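You operate a simulated robot arm through the tools that you are given. There is no shell and no other tool. Be economical: measure what you need, move in short steps, check, and stop when the job is done.

You are at the controls of a simulated two-armed robot. One attempt, no reset.

## Task
On the end of the inspection table, fold the orange rag in half, so that it is half as long.

The check looks at the end state, three seconds after you hand in, the way a careful person would. Anything else that was tipped, shoved, dropped, spilled or broken makes it a failure. Flat cloth is picked up by pressing the open fingertips on it (5 to 10 N) and closing them slowly along it; thin cloth reads only 2 to 8 mm in the jaws.

## Robot
Two 7-joint arms with two-finger parallel grippers on one trunk, on a base that drives. Base frame: it is fixed to the floor where the robot stands at the start and does not move with it; the origin is under the middle of the robot, x ahead of it, y to its left, z up. Readings come in mm, rad, newtons and seconds.
The left shoulder is at the start at [70, 134, 1126], the right one opposite. Places, roughly: end of the inspection table [700, 0, 800]. Payload 1.57 kg a hand.
Tool frame (each hand has its own): the origin (TCP) lies between the finger pads and is the grasp point; the fingertips stand 30 mm ahead of it; z points along the fingers, y is the line along which they close. Largest opening 80 mm; finger width 17, thickness 12; the body of the gripper, 40 by 82 mm, starts 80 mm behind the TCP.
Orientation is that of the tool frame in the base frame, as [roll, pitch, yaw] about the fixed x, y, z axes, in that order (R = Rz(yaw) Ry(pitch) Rx(roll)). With the fingers straight down and closing along the base's y, the tool's x points along the base's -x, its y along +y and its z along -z.

## Interface
- The arms move only by the tool play_rows. It takes "left_motion", "right_motion" or both (then of equal length, played together; a hand with none holds still); each is a list of rows, each a list of 7 numbers: the shift along the base's x, y, z in mm, then the turn, a rotation vector about the base's x, y, z in rad, then the closure, from 0 (fully open) to 1 (shut). In form: [[x, y, z, wx, wy, wz, claw], ...]. A call has 1 to 12 rows; each row shifts and turns the commanded pose from where the row before left it. Rows are played at 5 a second. More than 50 mm and 0.15 rad between two rows, or a gripper value outside its range, and nothing of the call is played. Where a pose cannot be reached the arm comes as near as it can. A force on the tool above 40 N (or 10 N above the force at the start of the call, whichever is more), or a blocked arm, ends the call early, and 0.2 s more pass. The fingers move at their own pace (about 153 mm/s each) and stop on an object; they squeeze with about 35 N. The grip force told is the motor's: it shows also when the fingers shut on nothing. Time passes only in rows, and 0.2 s behind the last, so rows that do not move let the fingers close. It gives the time, the measured TCP pose, the force on the tool (base axes), the opening and the grip force at its end, in the units of the frame above (readings bear some noise), and new pictures: "views" is both (left out), scene, wrist or none (wrist: the cameras of the hands that moved).
- Cameras (640 x 400 px; columns grow to the right, rows downward): "scene" is now at [129.6, -11.8, 1337.1]; the picture's right is [-0.18, -0.98, 0.00], its down [-0.73, 0.13, -0.67] and it looks along [0.66, -0.12, -0.74] (base axes); focal length 228 px, centre (320, 200). "left" rides on the left gripper at [72, 7, -122] in its tool frame; the picture's right is [-0.09, 1.00, 0.00], its down [-0.84, -0.08, -0.54] and it looks along [-0.54, -0.05, 0.84] (tool axes); focal length 238 px, centre (320, 200). "right" rides on the right gripper at [72, -7, -122] in its tool frame; the picture's right is [0.09, 1.00, 0.00], its down [-0.84, 0.08, -0.54] and it looks along [-0.54, 0.05, 0.84] (tool axes); focal length 238 px, centre (320, 200). There is no depth. A picture from a camera that has moved, and an enlarged one, comes with that camera's place and axes in the base frame and with its lens.
- move_column(by): slides the trunk up (or, below 0, down) by that many mm; the arms and the scene camera ride with it, the base frame stays. It gives what a move gives, with no picture.
- base_move(legs): drives the robot by 1 to 6 legs, each [ahead, left, turn to the left] in mm, mm and rad, along the robot's own axes; the way and the turn of a leg run together, so that a leg with both is an arc; at most 1500 mm and 3.142 rad a leg. The arms and the cameras ride along, it lands a little off, and it stops where it bumps. It gives what a move gives, and a new picture of the scene camera.
- head_to(pan, tilt): turns the head with the scene camera to pan (to the left, within 1.501 rad either way) and tilt (down, from -0.506 to 1.204), counted from straight ahead of the robot. It gives what a move gives, and a new picture of the scene camera.
- enlarge(camera, box): a new picture of the part [left, top, right, bottom] of that camera's present view, enlarged. No time passes.
- finish_job(): hands the job in; it is judged then, once.

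Go step by step. Nothing tells you exact positions but the pictures and the camera data: compare them with the known pose of the tool, close in by small moves and look again before you grip or let go. The budget is 120 turns and 170 pictures, counting those below and the enlarged ones. Unless the task says otherwise, let go and move clear before handing in, and close with one line.

The tools are called after "Request:" by a JSON object that holds its "api" and its "payload". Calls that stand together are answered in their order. play_rows: Moves the arms, as the interface text tells. Its arguments: {"type":"object","properties":{"left_motion":{"type":"array","items":{"type":"array","items":{"type":"number"}}},"right_motion":{"type":"array","items":{"type":"array","items":{"type":"number"}}},"views":{"type":"string","enum":["both","scene","wrist","none"]}},"required":[]} The other tools are called the same way: move_column (by) slides the trunk up or down; base_move (legs) drives the base; head_to (pan, tilt) turns the head that bears the scene camera; enlarge (camera, box) takes an enlarged picture of a part of a camera's view; finish_job () hands the job in.

At the start:

```text
clock: 0.0
left_eef_pos: [485.6, 262.6, 1080.5]
left_orientation: [-3.139, -0.003, -3.139]
left_force: [0.1, -0.2, 0.1]
left_width: 79.9
left_grip_force: 0.0
right_eef_pos: [458.6, -168.3, 1094.3]
right_orientation: [-3.141, -0.001, -3.141]
right_force: [-0.4, 0.0, 0.0]
right_width: 79.9
right_grip_force: 0.1
trunk travel left (down, up): [-700.0, 240.0]
robot x, y, heading: [1.8, -1.2, -0.002]
head pan, tilt: [-0.176, 0.831]
```

scene: 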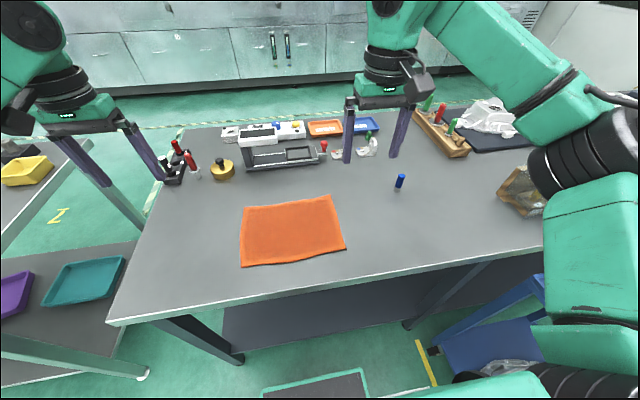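
right: 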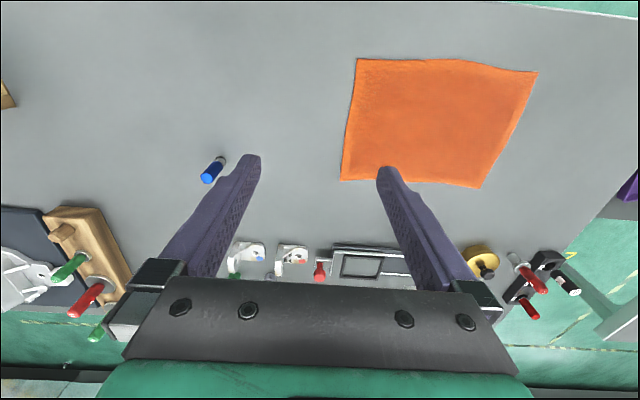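
left: 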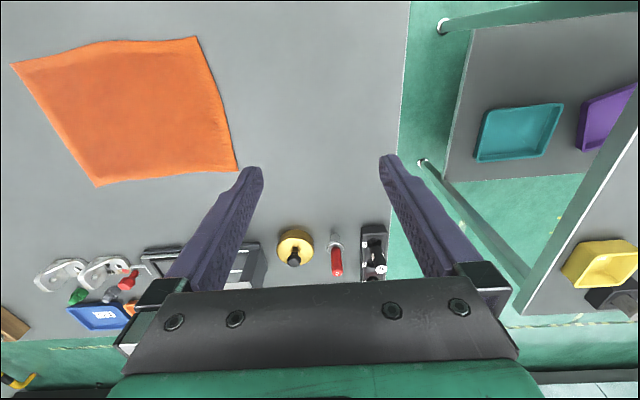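

The rag lies at about x 421–627, y −140…+140, so its long side runs along y. I plan to grip the left edge with both hands (left hand at the far corner, right hand at the near corner) and carry it to the right edge. First I'll look down to see how much room the base has to drive closer.

Request:
{"api": "head_to", "payload": {"pan": 0, "tilt": 1.2}}

```text
clock: 0.8
left_eef_pos: [485.4, 262.1, 1080.5]
left_orientation: [-3.139, -0.002, -3.14]
left_force: [-0.9, -0.8, -0.1]
left_width: 80.1
left_grip_force: 0.1
right_eef_pos: [458.6, -168.1, 1093.7]
right_orientation: [3.141, -0.001, -3.141]
right_force: [-0.4, 0.2, -1.3]
right_width: 79.8
right_grip_force: 0.1
trunk travel left (down, up): [-700.0, 240.0]
robot x, y, heading: [-1.3, -1.1, 0.001]
head pan, tilt: [0.0, 1.201]
camera scene: at [107.6, 2.1, 1311.9], right [0.0, -1.0, 0.0], down [-0.93, 0.0, -0.36], along [0.36, 0.0, -0.93], focal length 228 px, centre (320, 200)
```

scene: 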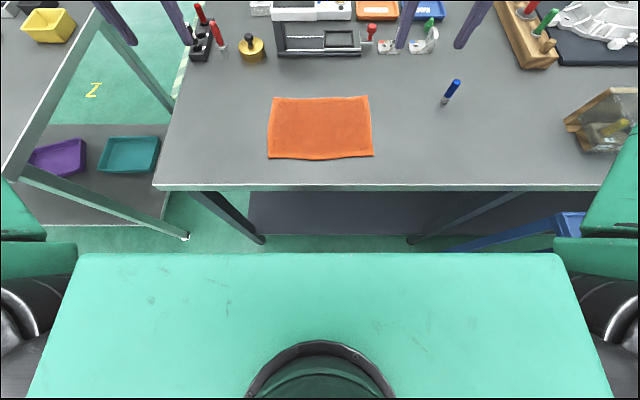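

The rag reading is confirmed and the area around it is clear. I'll drive about 60 mm closer so the far corner stays in reach for both ends of the fold.

Request:
{"api": "base_move", "payload": {"legs": [[60, 0, 0]]}}

```text
clock: 1.8
left_eef_pos: [542.2, 261.7, 1082.3]
left_orientation: [-3.139, 0.001, -3.139]
left_force: [-0.5, -0.2, 0.4]
left_width: 79.9
left_grip_force: 0.0
right_eef_pos: [514.9, -170.1, 1096.9]
right_orientation: [3.141, 0.003, -3.141]
right_force: [-0.6, -0.2, -0.1]
right_width: 80.1
right_grip_force: 0.1
trunk travel left (down, up): [-700.0, 240.0]
robot x, y, heading: [57.3, 1.0, -0.001]
head pan, tilt: [0.0, 1.201]
camera scene: at [163.2, 2.0, 1312.3], right [0.0, -1.0, 0.0], down [-0.93, 0.0, -0.36], along [0.36, 0.0, -0.93], focal length 228 px, centre (320, 200)
```

scene: 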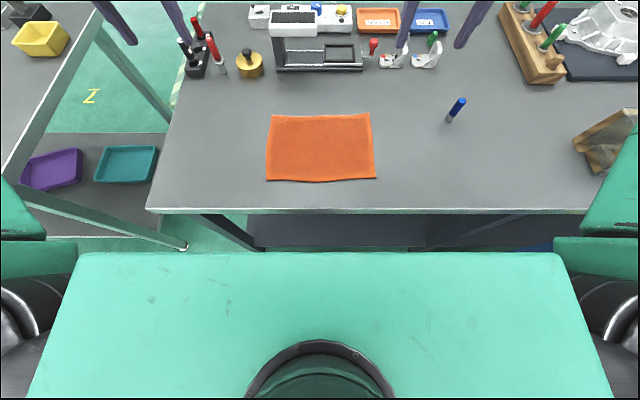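

Driven as planned. Now both hands go above the left edge: left hand to about (600, 120) and right hand to about (447, 120), fingers partly closed.

Request:
{"api": "play_rows", "payload": {"left_motion": [[7.3, -17.5, -21, 0, 0, 0, 0.5], [7.3, -17.5, -21, 0, 0, 0, 0.5], [7.3, -17.5, -21, 0, 0, 0, 0.5], [7.3, -17.5, -21, 0, 0, 0, 0.5], [7.3, -17.5, -21, 0, 0, 0, 0.5], [7.3, -17.5, -21, 0, 0, 0, 0.5], [7.3, -17.5, -21, 0, 0, 0, 0.5], [7.3, -17.5, -21, 0, 0, 0, 0.5]], "right_motion": [[-8.5, 36.5, -22.9, 0, 0, 0, 0.5], [-8.5, 36.5, -22.9, 0, 0, 0, 0.5], [-8.5, 36.5, -22.9, 0, 0, 0, 0.5], [-8.5, 36.5, -22.9, 0, 0, 0, 0.5], [-8.5, 36.5, -22.9, 0, 0, 0, 0.5], [-8.5, 36.5, -22.9, 0, 0, 0, 0.5], [-8.5, 36.5, -22.9, 0, 0, 0, 0.5], [-8.5, 36.5, -22.9, 0, 0, 0, 0.5]]}}

```text
clock: 3.6
left_eef_pos: [608.5, 172.1, 907.9]
left_orientation: [3.118, -0.01, -3.043]
left_force: [0.5, 0.2, 0.0]
left_width: 40.1
left_grip_force: 0.0
right_eef_pos: [459.6, 117.9, 911.3]
right_orientation: [-3.139, 0.003, 3.112]
right_force: [0.0, 0.2, 0.2]
right_width: 39.9
right_grip_force: 0.0
trunk travel left (down, up): [-700.0, 240.0]
robot x, y, heading: [63.3, 1.1, 0.001]
head pan, tilt: [0.0, 1.201]
camera scene: at [167.9, 5.3, 1311.8], right [0.0, -1.0, 0.0], down [-0.93, 0.0, -0.36], along [0.36, 0.0, -0.93], focal length 228 px, centre (320, 200)
camera right: at [387.2, 113.9, 1033.1], right [-0.06, 1.0, 0.0], down [0.84, 0.05, 0.54], along [0.54, 0.03, -0.84], focal length 238 px, centre (320, 200)
camera left: at [539.4, 168.6, 1030.9], right [-0.01, 1.0, 0.02], down [0.85, -0.01, 0.53], along [0.53, 0.02, -0.85], focal length 238 px, centre (320, 200)
```

scene: 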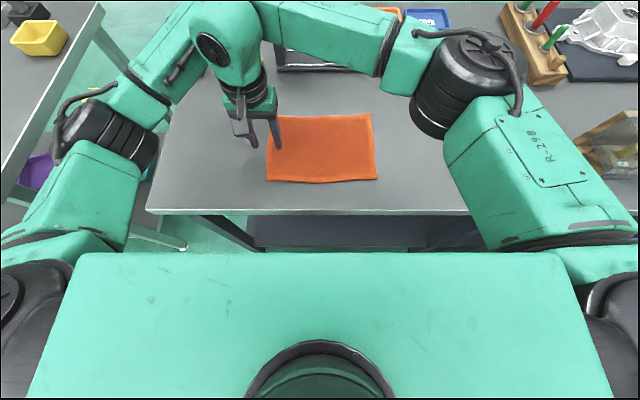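
right: 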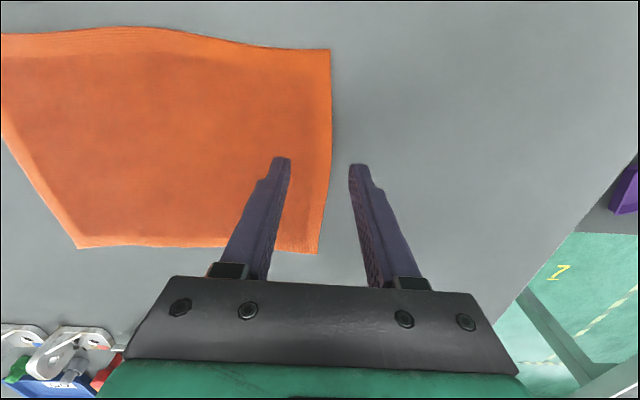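
left: 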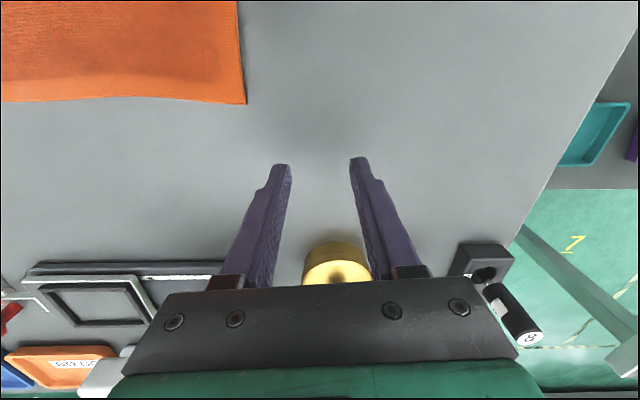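

The left forearm fouled the right wrist (left hand stuck at y=172), so this crossing doesn't work from the centre. I'll separate the hands, shift the base to the left so both grip points lie to the robot's right, and later carry the edge across by driving sideways.

Request:
{"api": "play_rows", "payload": {"left_motion": [[0, 5, 20, 0, 0, 0, 0.5], [0, 10, 20, 0, 0, 0, 0.5], [0, 10, 20, 0, 0, 0, 0.5], [0, 10, 0, 0, 0, 0, 0.5]], "right_motion": [[-3, -40, 10, 0, 0, 0, 0.5], [-3, -40, 20, 0, 0, 0, 0.5], [-3, -40, 20, 0, 0, 0, 0.5], [-3, -40, 10, 0, 0, 0, 0.5]], "views": "none"}}

Request:
{"api": "base_move", "payload": {"legs": [[0, 190, 0]]}}

```text
clock: 4.6
left_eef_pos: [602.1, 155.1, 974.3]
left_orientation: [3.141, 0.0, -3.14]
left_force: [1.5, 0.0, -0.2]
left_width: 40.1
left_grip_force: 0.0
right_eef_pos: [438.0, -39.2, 971.0]
right_orientation: [3.139, 0.002, -3.141]
right_force: [-0.6, -0.8, -0.7]
right_width: 39.9
right_grip_force: 0.1
trunk travel left (down, up): [-700.0, 240.0]
robot x, y, heading: [57.2, -0.7, -0.004]
head pan, tilt: [0.0, 1.201]
```

```text
clock: 6.2
left_eef_pos: [604.1, 345.9, 973.7]
left_orientation: [3.141, -0.001, -3.141]
left_force: [-0.4, 0.2, -0.3]
left_width: 40.1
left_grip_force: 0.0
right_eef_pos: [438.5, 151.3, 970.9]
right_orientation: [3.14, 0.002, 3.141]
right_force: [0.3, 0.4, 0.4]
right_width: 40.0
right_grip_force: 0.1
trunk travel left (down, up): [-700.0, 240.0]
robot x, y, heading: [59.6, 189.5, 0.001]
head pan, tilt: [0.0, 1.201]
camera scene: at [166.7, 189.8, 1311.9], right [0.0, -1.0, 0.0], down [-0.93, 0.0, -0.36], along [0.36, 0.0, -0.93], focal length 228 px, centre (320, 200)
```

scene: 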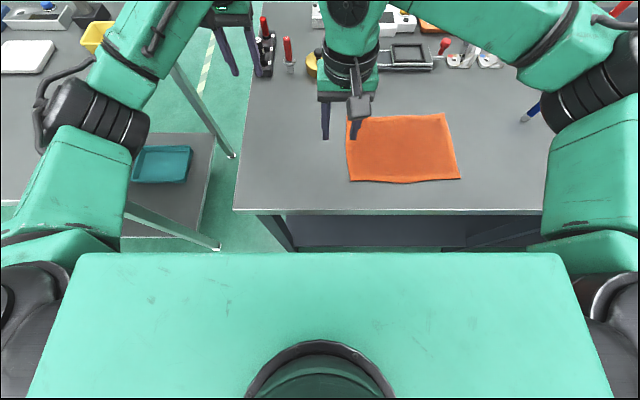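

Base is at y≈190. Now both hands approach the left edge again, with the right tool leaning its wrist back toward the robot for clearance.

Request:
{"api": "play_rows", "payload": {"left_motion": [[1.3, -37.7, -17, 0, 0, 0, 0.5], [1.3, -37.7, -17, 0, 0, 0, 0.5], [1.3, -37.7, -17, 0, 0, 0, 0.5], [1.3, -37.7, -17, 0, 0, 0, 0.5], [1.3, -37.7, -17, 0, 0, 0, 0.5], [1.3, -37.7, -17, 0, 0, 0, 0.5], [0, 0, 0, 0, 0, 0, 0.5]], "right_motion": [[0, -5, -17, 0, -0.042, 0, 0.5], [0, -5, -17, 0, -0.042, 0, 0.5], [0, -5, -17, 0, -0.042, 0, 0.5], [0, -5, -17, 0, -0.042, 0, 0.5], [0, -5, -17, 0, -0.042, 0, 0.5], [0, -5, -17, 0, -0.042, 0, 0.5], [0, 0, 0, 0, 0, 0, 0.5]]}}

```text
clock: 7.5
left_eef_pos: [604.4, 131.9, 879.0]
left_orientation: [3.14, 0.001, 3.134]
left_force: [-4.9, 0.1, 7.3]
left_width: 40.0
left_grip_force: 0.0
left hand out of reach, approached as far as the arm can: row 6
right_eef_pos: [437.6, 126.2, 882.6]
right_orientation: [3.13, 0.245, -3.141]
right_force: [-4.0, -0.7, 14.6]
right_width: 39.8
right_grip_force: 0.2
trunk travel left (down, up): [-700.0, 240.0]
robot x, y, heading: [58.3, 188.0, 0.0]
head pan, tilt: [0.0, 1.201]
stopped in row 6 (right hand): the force on the tool passed its limit (the readings are from after the stop); the commanded pose is now the measured one
camera scene: at [163.1, 188.9, 1312.3], right [0.0, -1.0, 0.0], down [-0.93, 0.0, -0.36], along [0.36, 0.0, -0.93], focal length 228 px, centre (320, 200)
camera right: at [337.3, 117.8, 984.1], right [-0.09, 1.0, -0.01], down [0.68, 0.07, 0.73], along [0.73, 0.06, -0.68], focal length 238 px, centre (320, 200)
camera left: at [534.9, 138.4, 1001.8], right [0.1, 0.99, 0.0], down [0.84, -0.08, 0.54], along [0.54, -0.05, -0.84], focal length 238 px, centre (320, 200)
```

scene: 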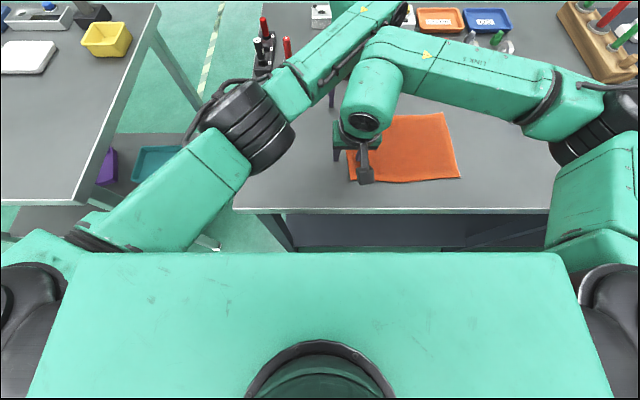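
right: 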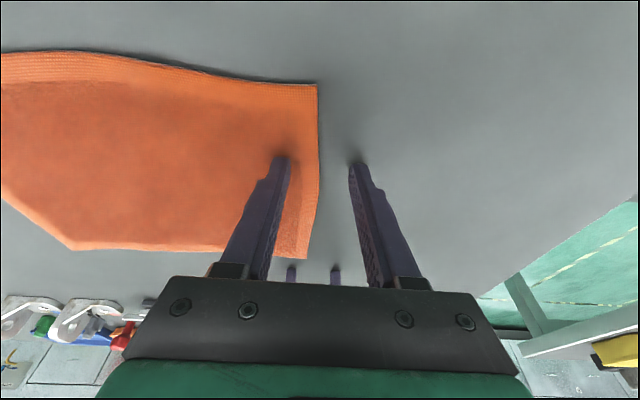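
left: 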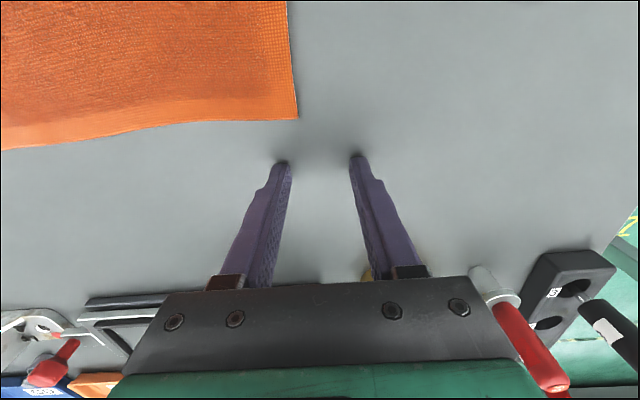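

The arms fouled again, and the left hand is at its reach limit. New plan: the base stays near the rag, the left hand stays vertical at the far corner, and the right hand comes in yawed 90° and tilted from the right, so its wrist is well clear of the left forearm. First I'll separate the hands and turn the right one.

Request:
{"api": "play_rows", "payload": {"left_motion": [[0, 20, 10, 0, 0, 0, 0.5], [0, 40, 20, 0, 0, 0, 0.5], [0, 40, 20, 0, 0, 0, 0.5], [0, 20, 10, 0, 0, 0, 0.5], [0, 0, 0, 0, 0, 0, 0.5], [0, 0, 0, 0, 0, 0, 0.5], [0, 0, 0, 0, 0, 0, 0.5], [0, 0, 0, 0, 0, 0, 0.5], [0, 0, 0, 0, 0, 0, 0.5], [0, 0, 0, 0, 0, 0, 0.5], [0, 0, 0, 0, 0, 0, 0.5], [0, 0, 0, 0, 0, 0, 0.5]], "right_motion": [[0, -30, 20, 0, 0.12, 0, 0.5], [0, -40, 20, 0, 0.125, 0, 0.5], [0, -40, 20, 0, 0, -0.149, 0.5], [0, -40, 10, 0, 0, -0.149, 0.5], [0, -20, 0, 0, 0, -0.149, 0.5], [0, 0, 0, 0, 0, -0.149, 0.5], [0, 0, 0, 0, 0, -0.149, 0.5], [0, 0, 0, 0, 0, -0.149, 0.5], [0, 0, 0, 0, 0, -0.149, 0.5], [0, 0, 0, 0, 0, -0.149, 0.5], [0, 0, 0, 0, 0, -0.149, 0.5], [0, 0, 0, 0, 0, -0.149, 0.5]], "views": "none"}}

Request:
{"api": "base_move", "payload": {"legs": [[0, -60, 0]]}}

```text
clock: 10.1
left_eef_pos: [608.3, 254.5, 939.6]
left_orientation: [3.14, -0.004, 3.136]
left_force: [-0.2, 0.6, -0.2]
left_width: 39.9
left_grip_force: 0.0
right_eef_pos: [439.7, -43.3, 951.6]
right_orientation: [3.136, -0.004, 1.647]
right_force: [0.3, -0.3, -0.7]
right_width: 39.8
right_grip_force: 0.1
trunk travel left (down, up): [-700.0, 240.0]
robot x, y, heading: [58.7, 188.0, -0.001]
head pan, tilt: [0.0, 1.201]
```

```text
clock: 11.1
left_eef_pos: [607.7, 195.9, 938.8]
left_orientation: [3.14, -0.005, 3.135]
left_force: [0.0, 0.6, -0.4]
left_width: 40.1
left_grip_force: 0.1
right_eef_pos: [439.1, -103.2, 951.9]
right_orientation: [3.134, -0.005, 1.651]
right_force: [0.4, 0.6, 0.9]
right_width: 40.0
right_grip_force: 0.0
trunk travel left (down, up): [-700.0, 240.0]
robot x, y, heading: [62.9, 131.3, 0.004]
head pan, tilt: [0.0, 1.201]
camera scene: at [166.8, 133.1, 1311.9], right [0.0, -1.0, 0.0], down [-0.93, 0.0, -0.36], along [0.36, 0.0, -0.93], focal length 228 px, centre (320, 200)
```

scene: 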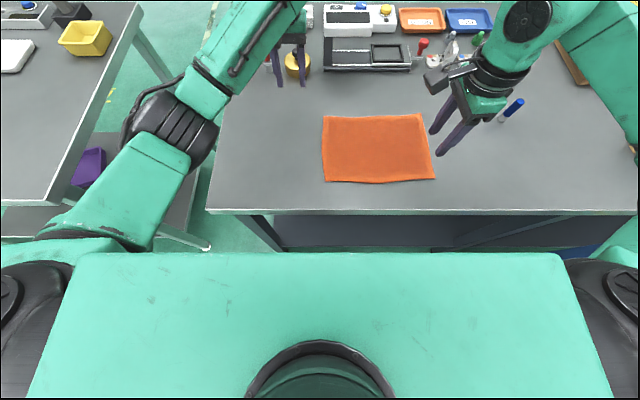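

The right hand has turned. Now I'll tilt it 0.6 rad (coming in from the right) and bring both hands to hover over their corners.

Request:
{"api": "play_rows", "payload": {"left_motion": [[0, -14, -9, 0, 0, 0, 0.5], [0, -14, -9, 0, 0, 0, 0.5], [0, -14, -9, 0, 0, 0, 0.5], [0, -14, -9, 0, 0, 0, 0.5], [0, -14, -9, 0, 0, 0, 0.5], [0, -14, -9, 0, 0, 0, 0.5], [0, 0, 0, 0, 0, 0, 0.5]], "right_motion": [[1.8, 34.7, -5, 0, 0, -0.08, 0.5], [1.8, 34.7, -10, 0.12, 0, 0, 0.5], [1.8, 34.7, -10, 0.12, 0, 0, 0.5], [1.8, 34.7, -10, 0.12, 0, 0, 0.5], [1.8, 34.7, -10, 0.12, 0, 0, 0.5], [1.8, 34.7, -10, 0.12, 0, 0, 0.5], [0, 0, 0, 0, 0, 0, 0.5]]}}

```text
clock: 12.7
left_eef_pos: [605.8, 110.4, 885.7]
left_orientation: [-3.141, -0.002, 3.135]
left_force: [-0.1, 1.0, -0.6]
left_width: 40.3
left_grip_force: 0.0
right_eef_pos: [449.7, 105.3, 896.6]
right_orientation: [3.136, -0.605, 1.573]
right_force: [-1.0, -0.5, -0.1]
right_width: 39.7
right_grip_force: 0.0
trunk travel left (down, up): [-700.0, 240.0]
robot x, y, heading: [59.7, 128.4, -0.001]
head pan, tilt: [0.0, 1.201]
camera scene: at [166.6, 131.4, 1311.9], right [0.0, -1.0, 0.0], down [-0.93, 0.0, -0.36], along [0.36, 0.0, -0.93], focal length 228 px, centre (320, 200)
camera right: at [442.5, 95.6, 1037.8], right [1.0, 0.07, 0.06], down [0.07, -1.0, -0.03], along [0.06, 0.04, -1.0], focal length 238 px, centre (320, 200)
camera left: at [536.7, 117.3, 1007.6], right [0.1, 1.0, 0.0], down [0.84, -0.08, 0.54], along [0.54, -0.05, -0.84], focal length 238 px, centre (320, 200)
```

scene: 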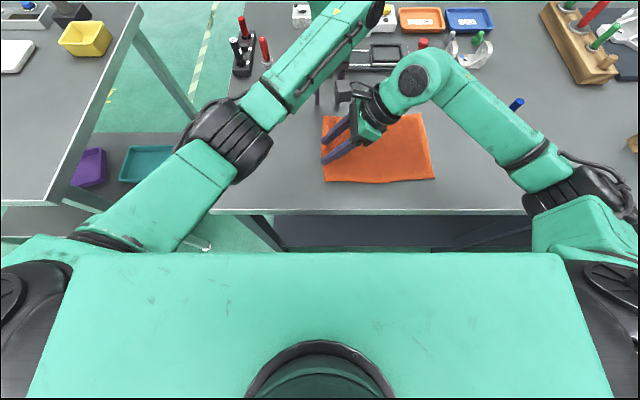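
right: 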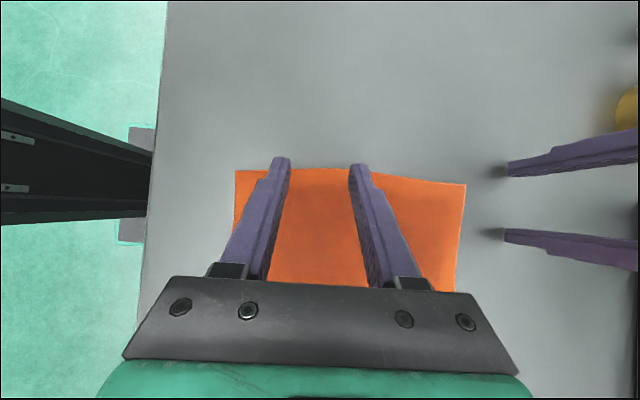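
left: 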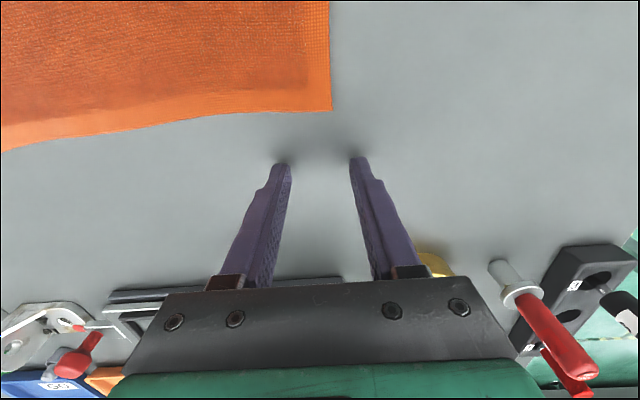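

Triangulating with the wrist cameras puts the table surface at z≈850, not 800. The rag is then about x 390–577, y −124…+125. I'll reposition the hands to those corners, lifting slightly first.

Request:
{"api": "play_rows", "payload": {"left_motion": [[-5, 0, 20, 0, 0, 0, 0.6], [-18, -4, 0, 0, 0, 0, 0.6], [-17, -8, 0, 0, 0, 0, 0.6], [0, 0, 0, 0, 0, 0, 0.6]], "right_motion": [[-12, 0, 10, 0, 0, 0, 0.62], [-12, -2, 0, 0, 0, 0, 0.62], [-11, -3, 0, 0, 0, 0, 0.62], [0, 0, 0, 0, 0, 0, 0.62]]}}

```text
clock: 13.7
left_eef_pos: [568.9, 99.5, 905.6]
left_orientation: [-3.141, -0.002, 3.136]
left_force: [0.5, -0.2, -0.7]
left_width: 32.1
left_grip_force: 0.0
right_eef_pos: [415.1, 100.2, 906.4]
right_orientation: [3.134, -0.604, 1.573]
right_force: [-0.2, 0.4, 0.5]
right_width: 30.4
right_grip_force: 0.2
trunk travel left (down, up): [-700.0, 240.0]
robot x, y, heading: [59.6, 125.9, -0.003]
head pan, tilt: [0.0, 1.201]
camera scene: at [167.2, 131.4, 1311.9], right [0.0, -1.0, 0.0], down [-0.93, 0.0, -0.36], along [0.36, 0.0, -0.93], focal length 228 px, centre (320, 200)
camera right: at [408.0, 90.4, 1047.3], right [1.0, 0.07, 0.06], down [0.07, -1.0, -0.03], along [0.06, 0.03, -1.0], focal length 238 px, centre (320, 200)
camera left: at [497.5, 105.3, 1027.5], right [0.1, 1.0, 0.0], down [0.84, -0.08, 0.54], along [0.54, -0.05, -0.84], focal length 238 px, centre (320, 200)
```

scene: 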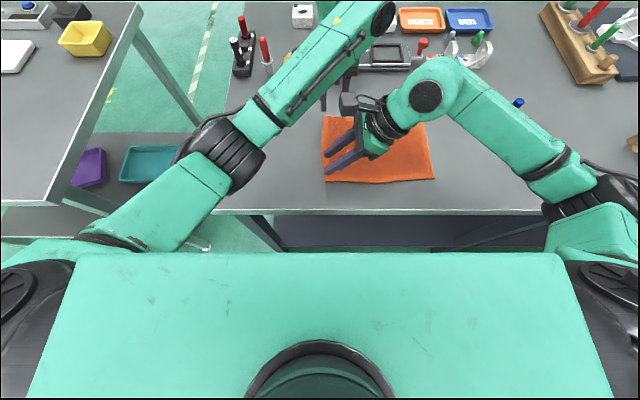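
right: 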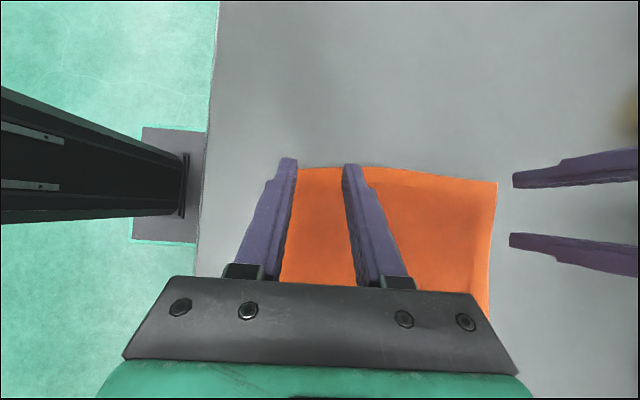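
left: 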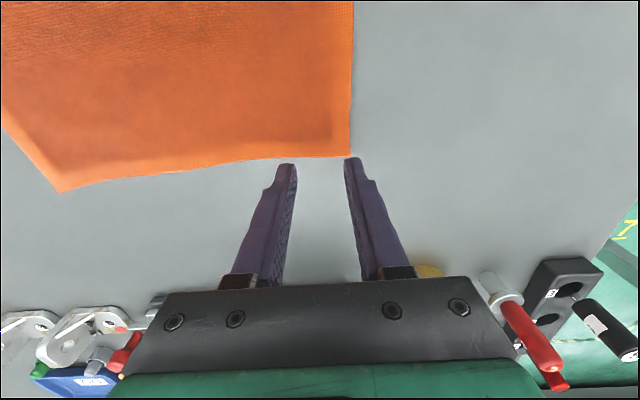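

The left hand needs to come about 10 mm nearer and slightly inward; the right one is nearly right. I'll adjust and then descend toward contact.

Request:
{"api": "play_rows", "payload": {"left_motion": [[-5, -3, 0, 0, 0, 0, 0.6], [-6, -4, -6, 0, 0, 0, 0.6], [0, 0, -6, 0, 0, 0, 0.6], [0, 0, -5, 0, 0, 0, 0.6], [0, 0, 0, 0, 0, 0, 0.6]], "right_motion": [[4, 0, -4, 0, 0, 0, 0.62], [0, 0, -6, 0, 0, 0, 0.62], [0, 0, -6, 0, 0, 0, 0.62], [0, 0, -5, 0, 0, 0, 0.62], [0, 0, 0, 0, 0, 0, 0.62]], "views": "wrist"}}

```text
clock: 14.9
left_eef_pos: [557.6, 91.6, 888.7]
left_orientation: [-3.142, -0.004, 3.135]
left_force: [-0.9, -0.3, -0.3]
left_width: 32.1
left_grip_force: 0.1
right_eef_pos: [418.2, 99.3, 884.2]
right_orientation: [3.135, -0.606, 1.57]
right_force: [-0.6, 1.0, -0.4]
right_width: 30.2
right_grip_force: 0.0
trunk travel left (down, up): [-700.0, 240.0]
robot x, y, heading: [53.9, 129.8, 0.001]
head pan, tilt: [0.0, 1.201]
camera right: at [411.6, 90.2, 1026.2], right [1.0, 0.07, 0.06], down [0.07, -1.0, -0.03], along [0.06, 0.03, -1.0], focal length 238 px, centre (320, 200)
camera left: at [486.4, 98.5, 1010.5], right [0.1, 1.0, 0.0], down [0.84, -0.08, 0.54], along [0.54, -0.05, -0.84], focal length 238 px, centre (320, 200)
```

right: 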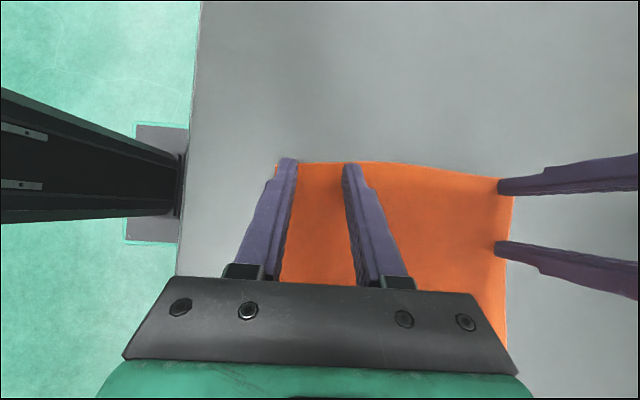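
left: 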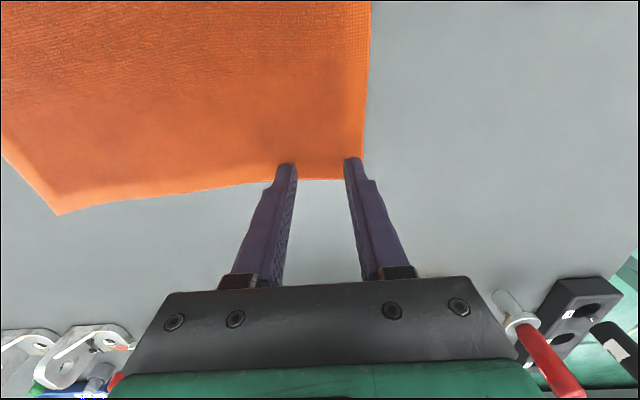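

Both hands are well placed over the corners. Now I'll press down in small steps until contact.

Request:
{"api": "play_rows", "payload": {"left_motion": [[0, 0, -3, 0, 0, 0, 0.6], [0, 0, -3, 0, 0, 0, 0.6], [0, 0, -2, 0, 0, 0, 0.6], [0, 0, 0, 0, 0, 0, 0.6]], "right_motion": [[0, 0, -2, 0, 0, 0, 0.62], [0, 0, -2, 0, 0, 0, 0.62], [0, 0, 0, 0, 0, 0, 0.62], [0, 0, 0, 0, 0, 0, 0.62]], "views": "none"}}

```text
clock: 15.9
left_eef_pos: [555.9, 92.6, 883.3]
left_orientation: [-3.141, 0.002, 3.136]
left_force: [5.6, 0.7, 15.9]
left_width: 31.7
left_grip_force: 0.0
right_eef_pos: [418.1, 100.1, 882.1]
right_orientation: [3.133, -0.604, 1.573]
right_force: [2.2, -0.6, 6.4]
right_width: 30.1
right_grip_force: 0.0
trunk travel left (down, up): [-700.0, 240.0]
robot x, y, heading: [59.9, 131.1, 0.001]
head pan, tilt: [0.0, 1.201]
```

Contact on both: left presses a little hard, so I'll ease it by 1.5 mm and then close both grippers slowly.

Request:
{"api": "play_rows", "payload": {"left_motion": [[0, 0, -0.5, 0, 0, 0, 0.6], [0, 0, 1.5, 0, 0, 0, 0.63], [0, 0, 0, 0, 0, 0, 0.67], [0, 0, 0, 0, 0, 0, 0.71], [0, 0, 0, 0, 0, 0, 0.75], [0, 0, 0, 0, 0, 0, 0.79], [0, 0, 0, 0, 0, 0, 0.83], [0, 0, 0, 0, 0, 0, 0.87], [0, 0, 0, 0, 0, 0, 0.91], [0, 0, 0, 0, 0, 0, 0.95], [0, 0, 0, 0, 0, 0, 1], [0, 0, 0, 0, 0, 0, 1]], "right_motion": [[0, 0, -0.5, 0, 0, 0, 0.62], [0, 0, 0, 0, 0, 0, 0.63], [0, 0, 0, 0, 0, 0, 0.67], [0, 0, 0, 0, 0, 0, 0.71], [0, 0, 0, 0, 0, 0, 0.75], [0, 0, 0, 0, 0, 0, 0.79], [0, 0, 0, 0, 0, 0, 0.83], [0, 0, 0, 0, 0, 0, 0.87], [0, 0, 0, 0, 0, 0, 0.91], [0, 0, 0, 0, 0, 0, 0.95], [0, 0, 0, 0, 0, 0, 1], [0, 0, 0, 0, 0, 0, 1]], "views": "wrist"}}

```text
clock: 18.5
left_eef_pos: [554.7, 93.1, 883.9]
left_orientation: [3.142, 0.001, 3.134]
left_force: [-2.4, 0.3, 10.0]
left_width: 6.2
left_grip_force: 26.3
right_eef_pos: [416.9, 99.8, 881.3]
right_orientation: [3.132, -0.606, 1.573]
right_force: [2.2, -1.1, 8.5]
right_width: 3.4
right_grip_force: 23.8
trunk travel left (down, up): [-700.0, 240.0]
robot x, y, heading: [57.9, 129.4, 0.001]
head pan, tilt: [0.0, 1.201]
camera right: at [409.2, 90.6, 1022.9], right [1.0, 0.07, 0.06], down [0.07, -1.0, -0.03], along [0.06, 0.03, -1.0], focal length 238 px, centre (320, 200)
camera left: at [484.2, 98.5, 1004.8], right [0.1, 1.0, 0.0], down [0.84, -0.08, 0.54], along [0.54, -0.05, -0.84], focal length 238 px, centre (320, 200)
```

right: 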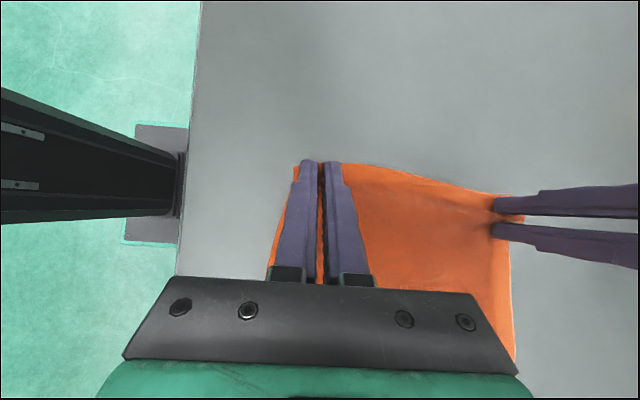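
left: 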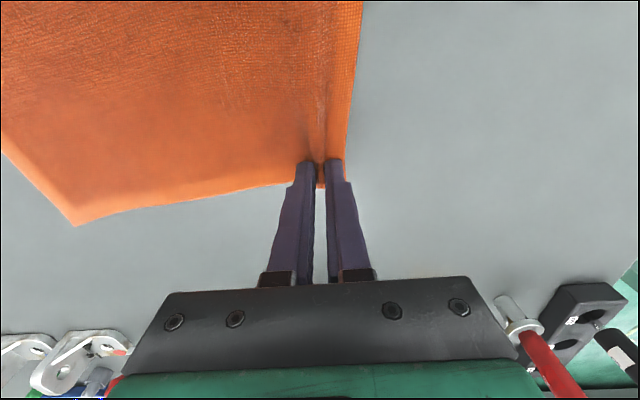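

Both hands hold cloth (6.2 and 3.4 mm). I'll lift together with a small move to the right, and check that the hold is good.

Request:
{"api": "play_rows", "payload": {"left_motion": [[0, -2, 8, 0, 0, 0, 1], [0, -4, 10, 0, 0, 0, 1], [0, -5, 10, 0, 0, 0, 1], [0, -5, 12, 0, 0, 0, 1], [0, -8, 12, 0, 0, 0, 1], [0, -8, 12, 0, 0, 0, 1], [0, -8, 12, 0, 0, 0, 1], [0, 0, 0, 0, 0, 0, 1]], "right_motion": [[0, -2, 8, 0, 0, 0, 1], [0, -4, 10, 0, 0, 0, 1], [0, -5, 10, 0, 0, 0, 1], [0, -5, 12, 0, 0, 0, 1], [0, -8, 12, 0, 0, 0, 1], [0, -8, 12, 0, 0, 0, 1], [0, -8, 12, 0, 0, 0, 1], [0, 0, 0, 0, 0, 0, 1]]}}

```text
clock: 20.3
left_eef_pos: [556.4, 52.0, 957.7]
left_orientation: [-3.141, -0.002, 3.134]
left_force: [-0.9, 0.6, -0.3]
left_width: 5.9
left_grip_force: 25.9
right_eef_pos: [419.5, 59.0, 957.4]
right_orientation: [3.135, -0.604, 1.572]
right_force: [1.2, -0.5, -0.7]
right_width: 3.4
right_grip_force: 24.2
trunk travel left (down, up): [-700.0, 240.0]
robot x, y, heading: [59.9, 128.4, 0.006]
head pan, tilt: [0.0, 1.201]
camera scene: at [167.1, 131.6, 1311.9], right [0.0, -1.0, 0.0], down [-0.93, 0.0, -0.36], along [0.36, 0.0, -0.93], focal length 228 px, centre (320, 200)
camera right: at [411.4, 49.6, 1098.1], right [1.0, 0.07, 0.06], down [0.07, -1.0, -0.03], along [0.06, 0.03, -1.0], focal length 238 px, centre (320, 200)
camera left: at [486.7, 58.6, 1079.8], right [0.1, 1.0, 0.0], down [0.84, -0.08, 0.54], along [0.54, -0.05, -0.84], focal length 238 px, centre (320, 200)
```

scene: 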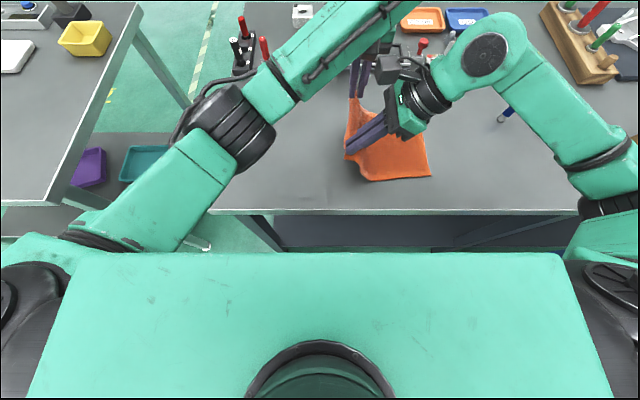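
right: 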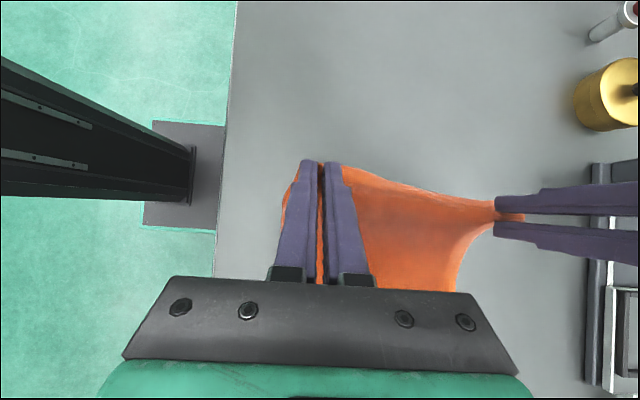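
left: 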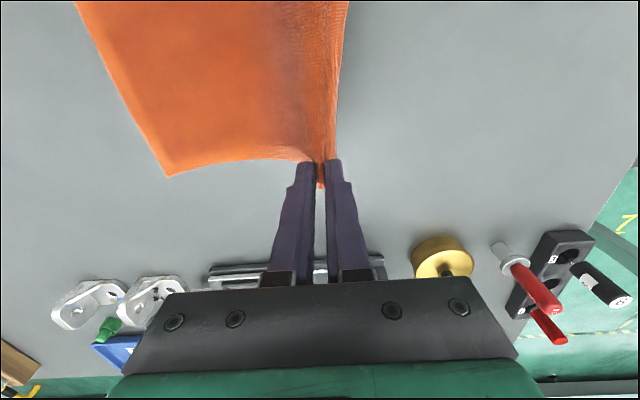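

The edge is lifted evenly and held by both hands. Now I'll carry it across by driving the base 135 mm to the right.

Request:
{"api": "base_move", "payload": {"legs": [[0, -135, 0]]}}

Request:
{"api": "play_rows", "payload": {"left_motion": [[0, -5, -5, 0, 0, 0, 1], [0, 0, 0, 0, 0, 0, 1]], "right_motion": [[0, -15, -5, 0, 0, 0, 1], [0, -15, 0, 0, 0, 0, 1]]}}

```text
clock: 21.6
left_eef_pos: [557.2, -83.2, 957.4]
left_orientation: [3.14, -0.003, 3.137]
left_force: [-1.9, 0.6, -0.1]
left_width: 6.2
left_grip_force: 25.8
right_eef_pos: [418.8, -75.4, 956.3]
right_orientation: [3.135, -0.604, 1.574]
right_force: [1.5, -0.1, 0.4]
right_width: 3.2
right_grip_force: 24.8
trunk travel left (down, up): [-700.0, 240.0]
robot x, y, heading: [62.4, -4.3, -0.002]
head pan, tilt: [0.0, 1.201]
camera scene: at [166.9, -3.1, 1311.9], right [0.0, -1.0, 0.0], down [-0.93, 0.0, -0.36], along [0.36, 0.0, -0.93], focal length 228 px, centre (320, 200)
```

scene: 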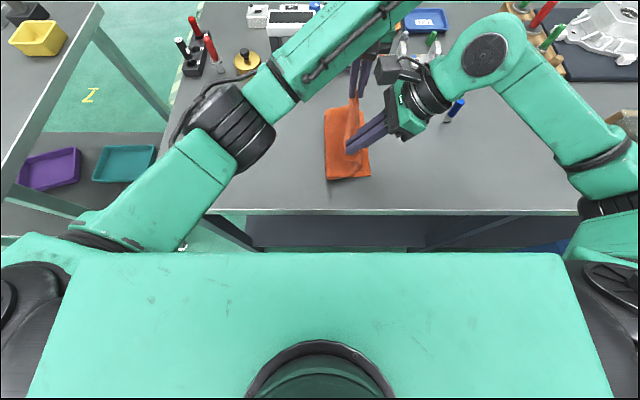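

```text
clock: 22.2
left_eef_pos: [556.7, -89.7, 953.0]
left_orientation: [3.139, -0.002, 3.137]
left_force: [-1.3, -0.1, 0.9]
left_width: 6.1
left_grip_force: 26.2
right_eef_pos: [418.5, -107.1, 952.5]
right_orientation: [3.133, -0.604, 1.575]
right_force: [1.5, -0.3, 0.0]
right_width: 3.3
right_grip_force: 23.7
trunk travel left (down, up): [-700.0, 240.0]
robot x, y, heading: [60.2, -4.5, 0.004]
head pan, tilt: [0.0, 1.201]
camera scene: at [166.6, -4.8, 1311.9], right [0.0, -1.0, 0.0], down [-0.93, 0.0, -0.36], along [0.36, 0.0, -0.93], focal length 228 px, centre (320, 200)
camera right: at [411.4, -116.3, 1092.9], right [1.0, 0.07, 0.06], down [0.08, -1.0, -0.03], along [0.06, 0.03, -1.0], focal length 238 px, centre (320, 200)
camera left: at [486.4, -82.3, 1074.4], right [0.1, 1.0, 0.0], down [0.84, -0.08, 0.54], along [0.54, -0.05, -0.84], focal length 238 px, centre (320, 200)
```

scene: 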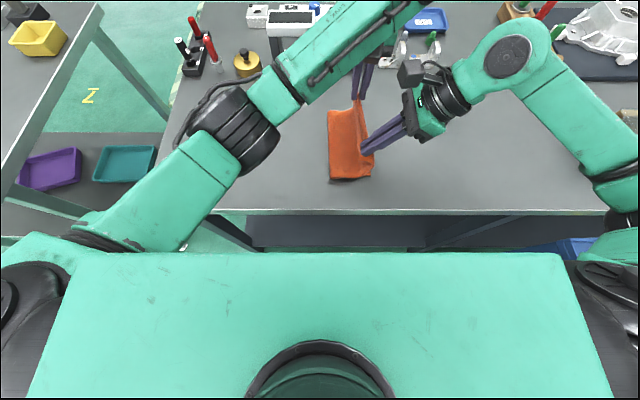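
right: 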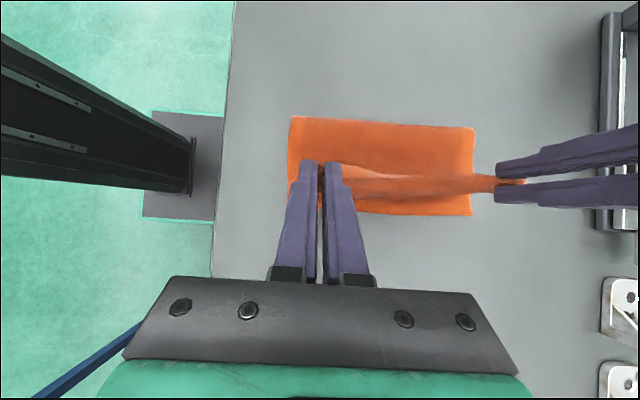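
left: 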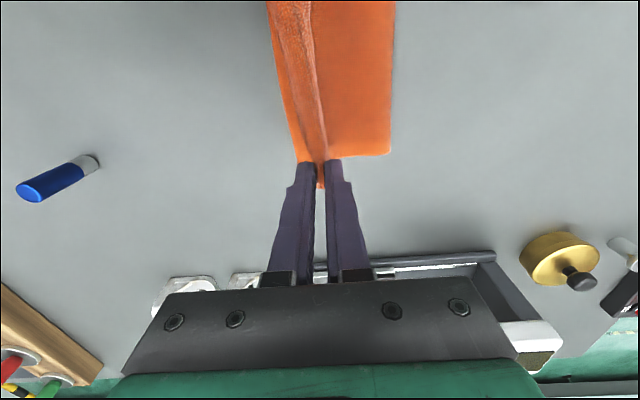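

The edge is over the right side, and the crease currently sits near y≈−23 with some slack hanging. I'll lower with a slight move back to the left so the loop rolls outward, then look.

Request:
{"api": "play_rows", "payload": {"left_motion": [[0, 8, -8, 0, 0, 0, 1], [0, 8, -12, 0, 0, 0, 1], [0, 6, -12, 0, 0, 0, 1], [0, 0, -12, 0, 0, 0, 1], [0, 0, -10, 0, 0, 0, 1], [0, 0, 0, 0, 0, 0, 1]], "right_motion": [[0, 8, -8, 0, 0, 0, 1], [0, 8, -12, 0, 0, 0, 1], [0, 6, -12, 0, 0, 0, 1], [0, 0, -12, 0, 0, 0, 1], [0, 0, -10, 0, 0, 0, 1], [0, 0, 0, 0, 0, 0, 1]]}}

```text
clock: 23.6
left_eef_pos: [556.1, -65.4, 897.6]
left_orientation: [-3.14, -0.003, 3.136]
left_force: [-2.2, -0.4, 0.6]
left_width: 6.1
left_grip_force: 25.8
right_eef_pos: [419.7, -84.1, 898.1]
right_orientation: [3.135, -0.603, 1.575]
right_force: [1.7, 1.0, -0.9]
right_width: 3.3
right_grip_force: 24.7
trunk travel left (down, up): [-700.0, 240.0]
robot x, y, heading: [58.5, -6.6, 0.006]
head pan, tilt: [0.0, 1.201]
camera scene: at [166.8, -4.1, 1311.9], right [0.0, -1.0, 0.0], down [-0.93, 0.0, -0.36], along [0.36, 0.0, -0.93], focal length 228 px, centre (320, 200)
camera right: at [411.6, -93.4, 1039.1], right [1.0, 0.07, 0.06], down [0.08, -1.0, -0.03], along [0.06, 0.03, -1.0], focal length 238 px, centre (320, 200)
camera left: at [487.0, -59.1, 1020.1], right [0.1, 1.0, 0.0], down [0.84, -0.08, 0.54], along [0.54, -0.05, -0.84], focal length 238 px, centre (320, 200)
```

scene: 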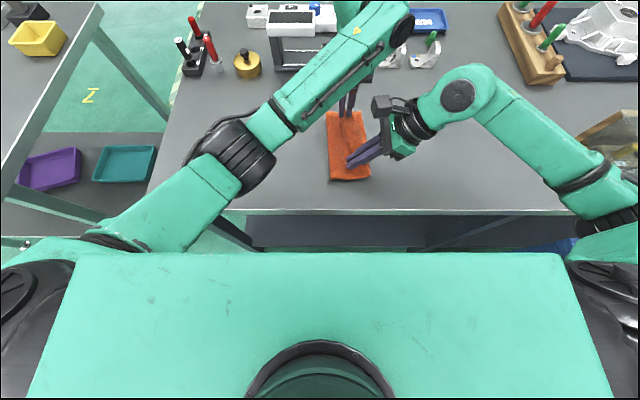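
right: 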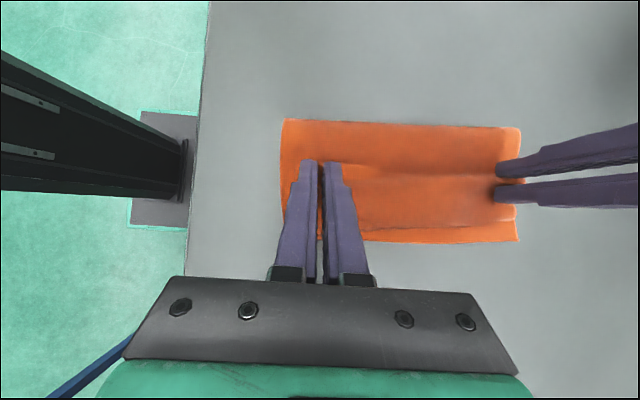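
left: 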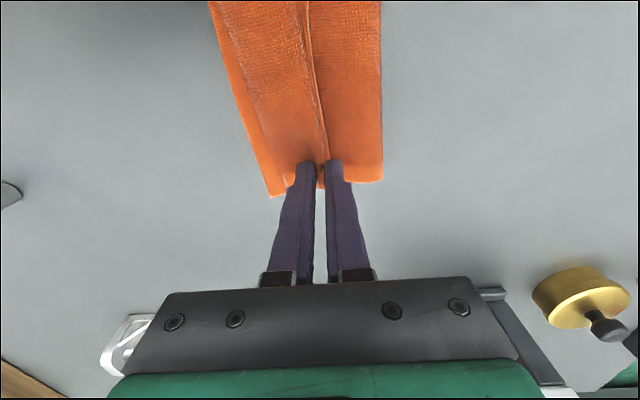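

The crease has been dragged about 20 mm right, and slack bulges under the hands. I'll roll the fold back left (hands to y≈0, slightly raised) to relay the bottom layer, then bring it across low down.

Request:
{"api": "play_rows", "payload": {"left_motion": [[0, 14, 8, 0, 0, 0, 1], [0, 16, 8, 0, 0, 0, 1], [0, 18, 6, 0, 0, 0, 1], [0, 18, 2, 0, 0, 0, 1], [0, 14, 0, 0, 0, 0, 1], [0, 0, -8, 0, 0, 0, 1], [0, 0, -8, 0, 0, 0, 1], [0, 0, 0, 0, 0, 0, 1]], "right_motion": [[0, 14, 8, 0, 0, 0, 1], [0, 16, 8, 0, 0, 0, 1], [0, 18, 6, 0, 0, 0, 1], [0, 18, 2, 0, 0, 0, 1], [0, 14, 0, 0, 0, 0, 1], [0, 0, -8, 0, 0, 0, 1], [0, 0, -8, 0, 0, 0, 1], [0, 0, 0, 0, 0, 0, 1]]}}

```text
clock: 25.4
left_eef_pos: [557.7, 13.9, 906.4]
left_orientation: [-3.142, -0.003, 3.137]
left_force: [-0.9, 0.8, -0.7]
left_width: 6.0
left_grip_force: 25.7
right_eef_pos: [420.0, -3.1, 905.4]
right_orientation: [3.132, -0.603, 1.575]
right_force: [0.4, -0.7, -0.4]
right_width: 3.5
right_grip_force: 24.2
trunk travel left (down, up): [-700.0, 240.0]
robot x, y, heading: [56.3, -7.9, 0.003]
head pan, tilt: [0.0, 1.201]
camera scene: at [166.9, -4.1, 1311.9], right [0.0, -1.0, 0.0], down [-0.93, 0.0, -0.36], along [0.36, 0.0, -0.93], focal length 228 px, centre (320, 200)
camera right: at [412.0, -13.4, 1046.9], right [1.0, 0.07, 0.06], down [0.08, -1.0, -0.03], along [0.06, 0.03, -1.0], focal length 238 px, centre (320, 200)
camera left: at [486.8, 20.6, 1028.6], right [0.1, 1.0, 0.0], down [0.84, -0.08, 0.54], along [0.54, -0.05, -0.84], focal length 238 px, centre (320, 200)
```

scene: 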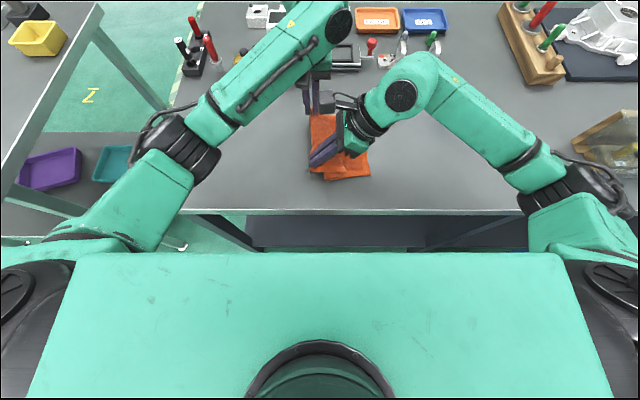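
right: 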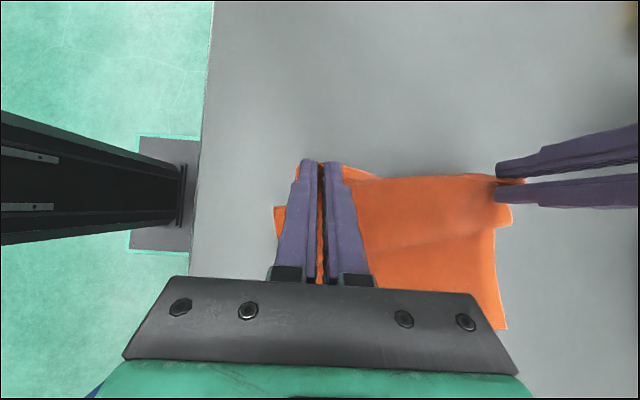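
left: 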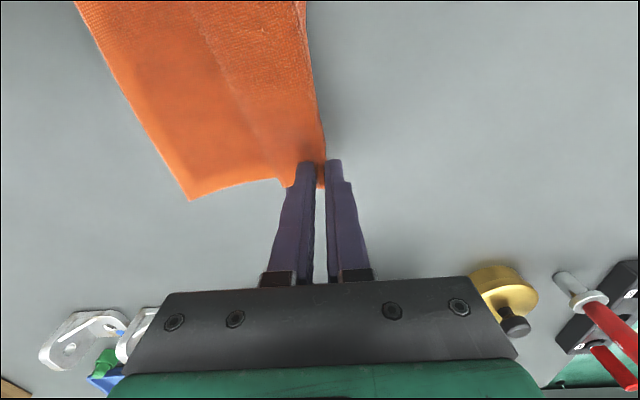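

The fold only doubled back, so I'll open it out again and repeat with a proper circular arc about the middle. First I'll drive the base left, pulling the edge back out.

Request:
{"api": "base_move", "payload": {"legs": [[0, 75, 0]]}}

Request:
{"api": "play_rows", "payload": {"left_motion": [[0, 7, -3, 0, 0, 0, 1], [0, 5, -3, 0, 0, 0, 1], [0, 0, 0, 0, 0, 0, 1]], "right_motion": [[0, 7, -3, 0, 0, 0, 1], [0, 5, -3, 0, 0, 0, 1], [0, 0, 0, 0, 0, 0, 1]]}}

```text
clock: 26.4
left_eef_pos: [556.3, 88.1, 906.5]
left_orientation: [3.139, -0.003, 3.136]
left_force: [-1.0, 0.0, 1.1]
left_width: 6.0
left_grip_force: 25.9
right_eef_pos: [420.5, 70.6, 905.4]
right_orientation: [3.135, -0.602, 1.572]
right_force: [0.8, 0.7, -1.4]
right_width: 3.3
right_grip_force: 23.8
trunk travel left (down, up): [-700.0, 240.0]
robot x, y, heading: [57.9, 67.4, 0.005]
head pan, tilt: [0.0, 1.201]
camera scene: at [166.9, 70.0, 1311.9], right [0.0, -1.0, 0.0], down [-0.93, 0.0, -0.36], along [0.36, 0.0, -0.93], focal length 228 px, centre (320, 200)
```

scene: 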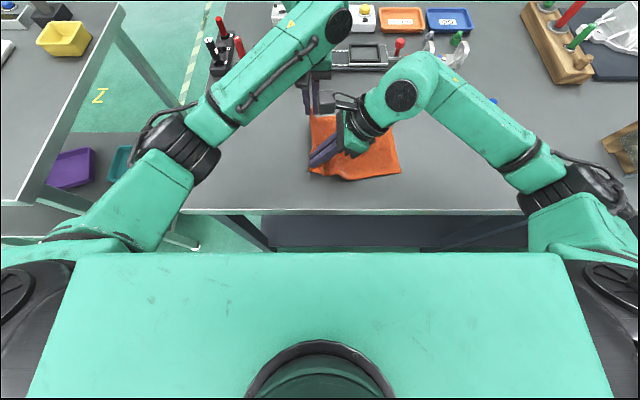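

```text
clock: 27.2
left_eef_pos: [557.4, 99.9, 901.7]
left_orientation: [3.141, -0.002, 3.136]
left_force: [-0.9, -0.4, 1.1]
left_width: 5.6
left_grip_force: 26.0
right_eef_pos: [419.1, 83.0, 899.2]
right_orientation: [3.133, -0.606, 1.573]
right_force: [1.1, 0.1, 0.2]
right_width: 3.4
right_grip_force: 24.0
trunk travel left (down, up): [-700.0, 240.0]
robot x, y, heading: [59.9, 66.4, 0.001]
head pan, tilt: [0.0, 1.201]
camera scene: at [166.8, 69.8, 1311.9], right [0.0, -1.0, 0.0], down [-0.93, 0.0, -0.36], along [0.36, 0.0, -0.93], focal length 228 px, centre (320, 200)
camera right: at [411.8, 72.2, 1040.8], right [1.0, 0.07, 0.06], down [0.08, -1.0, -0.03], along [0.06, 0.03, -1.0], focal length 238 px, centre (320, 200)
camera left: at [486.6, 106.2, 1022.6], right [0.1, 1.0, 0.0], down [0.84, -0.08, 0.54], along [0.54, -0.05, -0.84], focal length 238 px, centre (320, 200)
```

scene: 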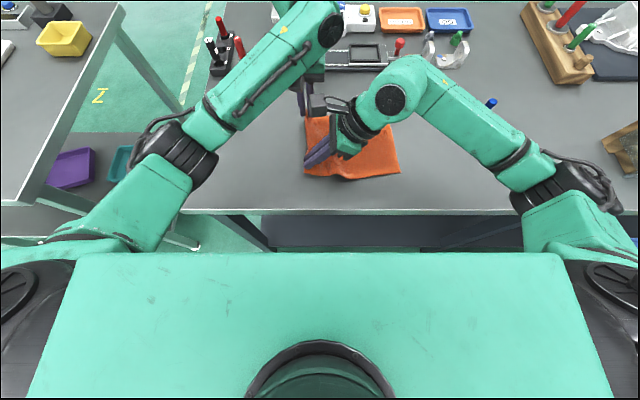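
right: 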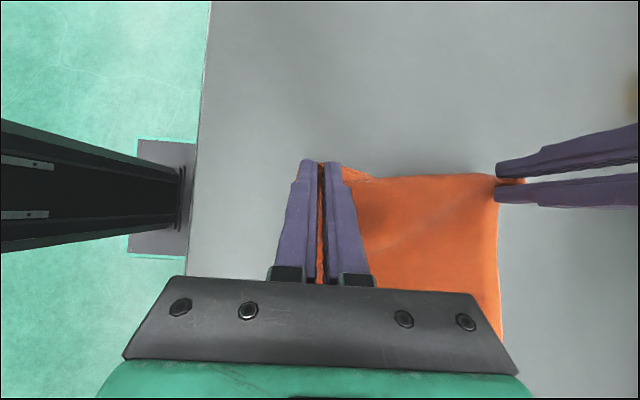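
left: 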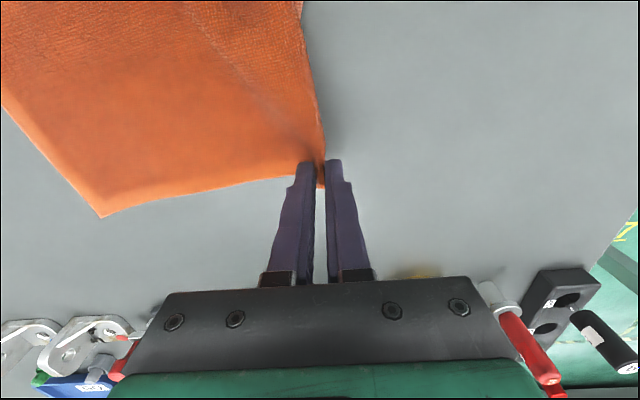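

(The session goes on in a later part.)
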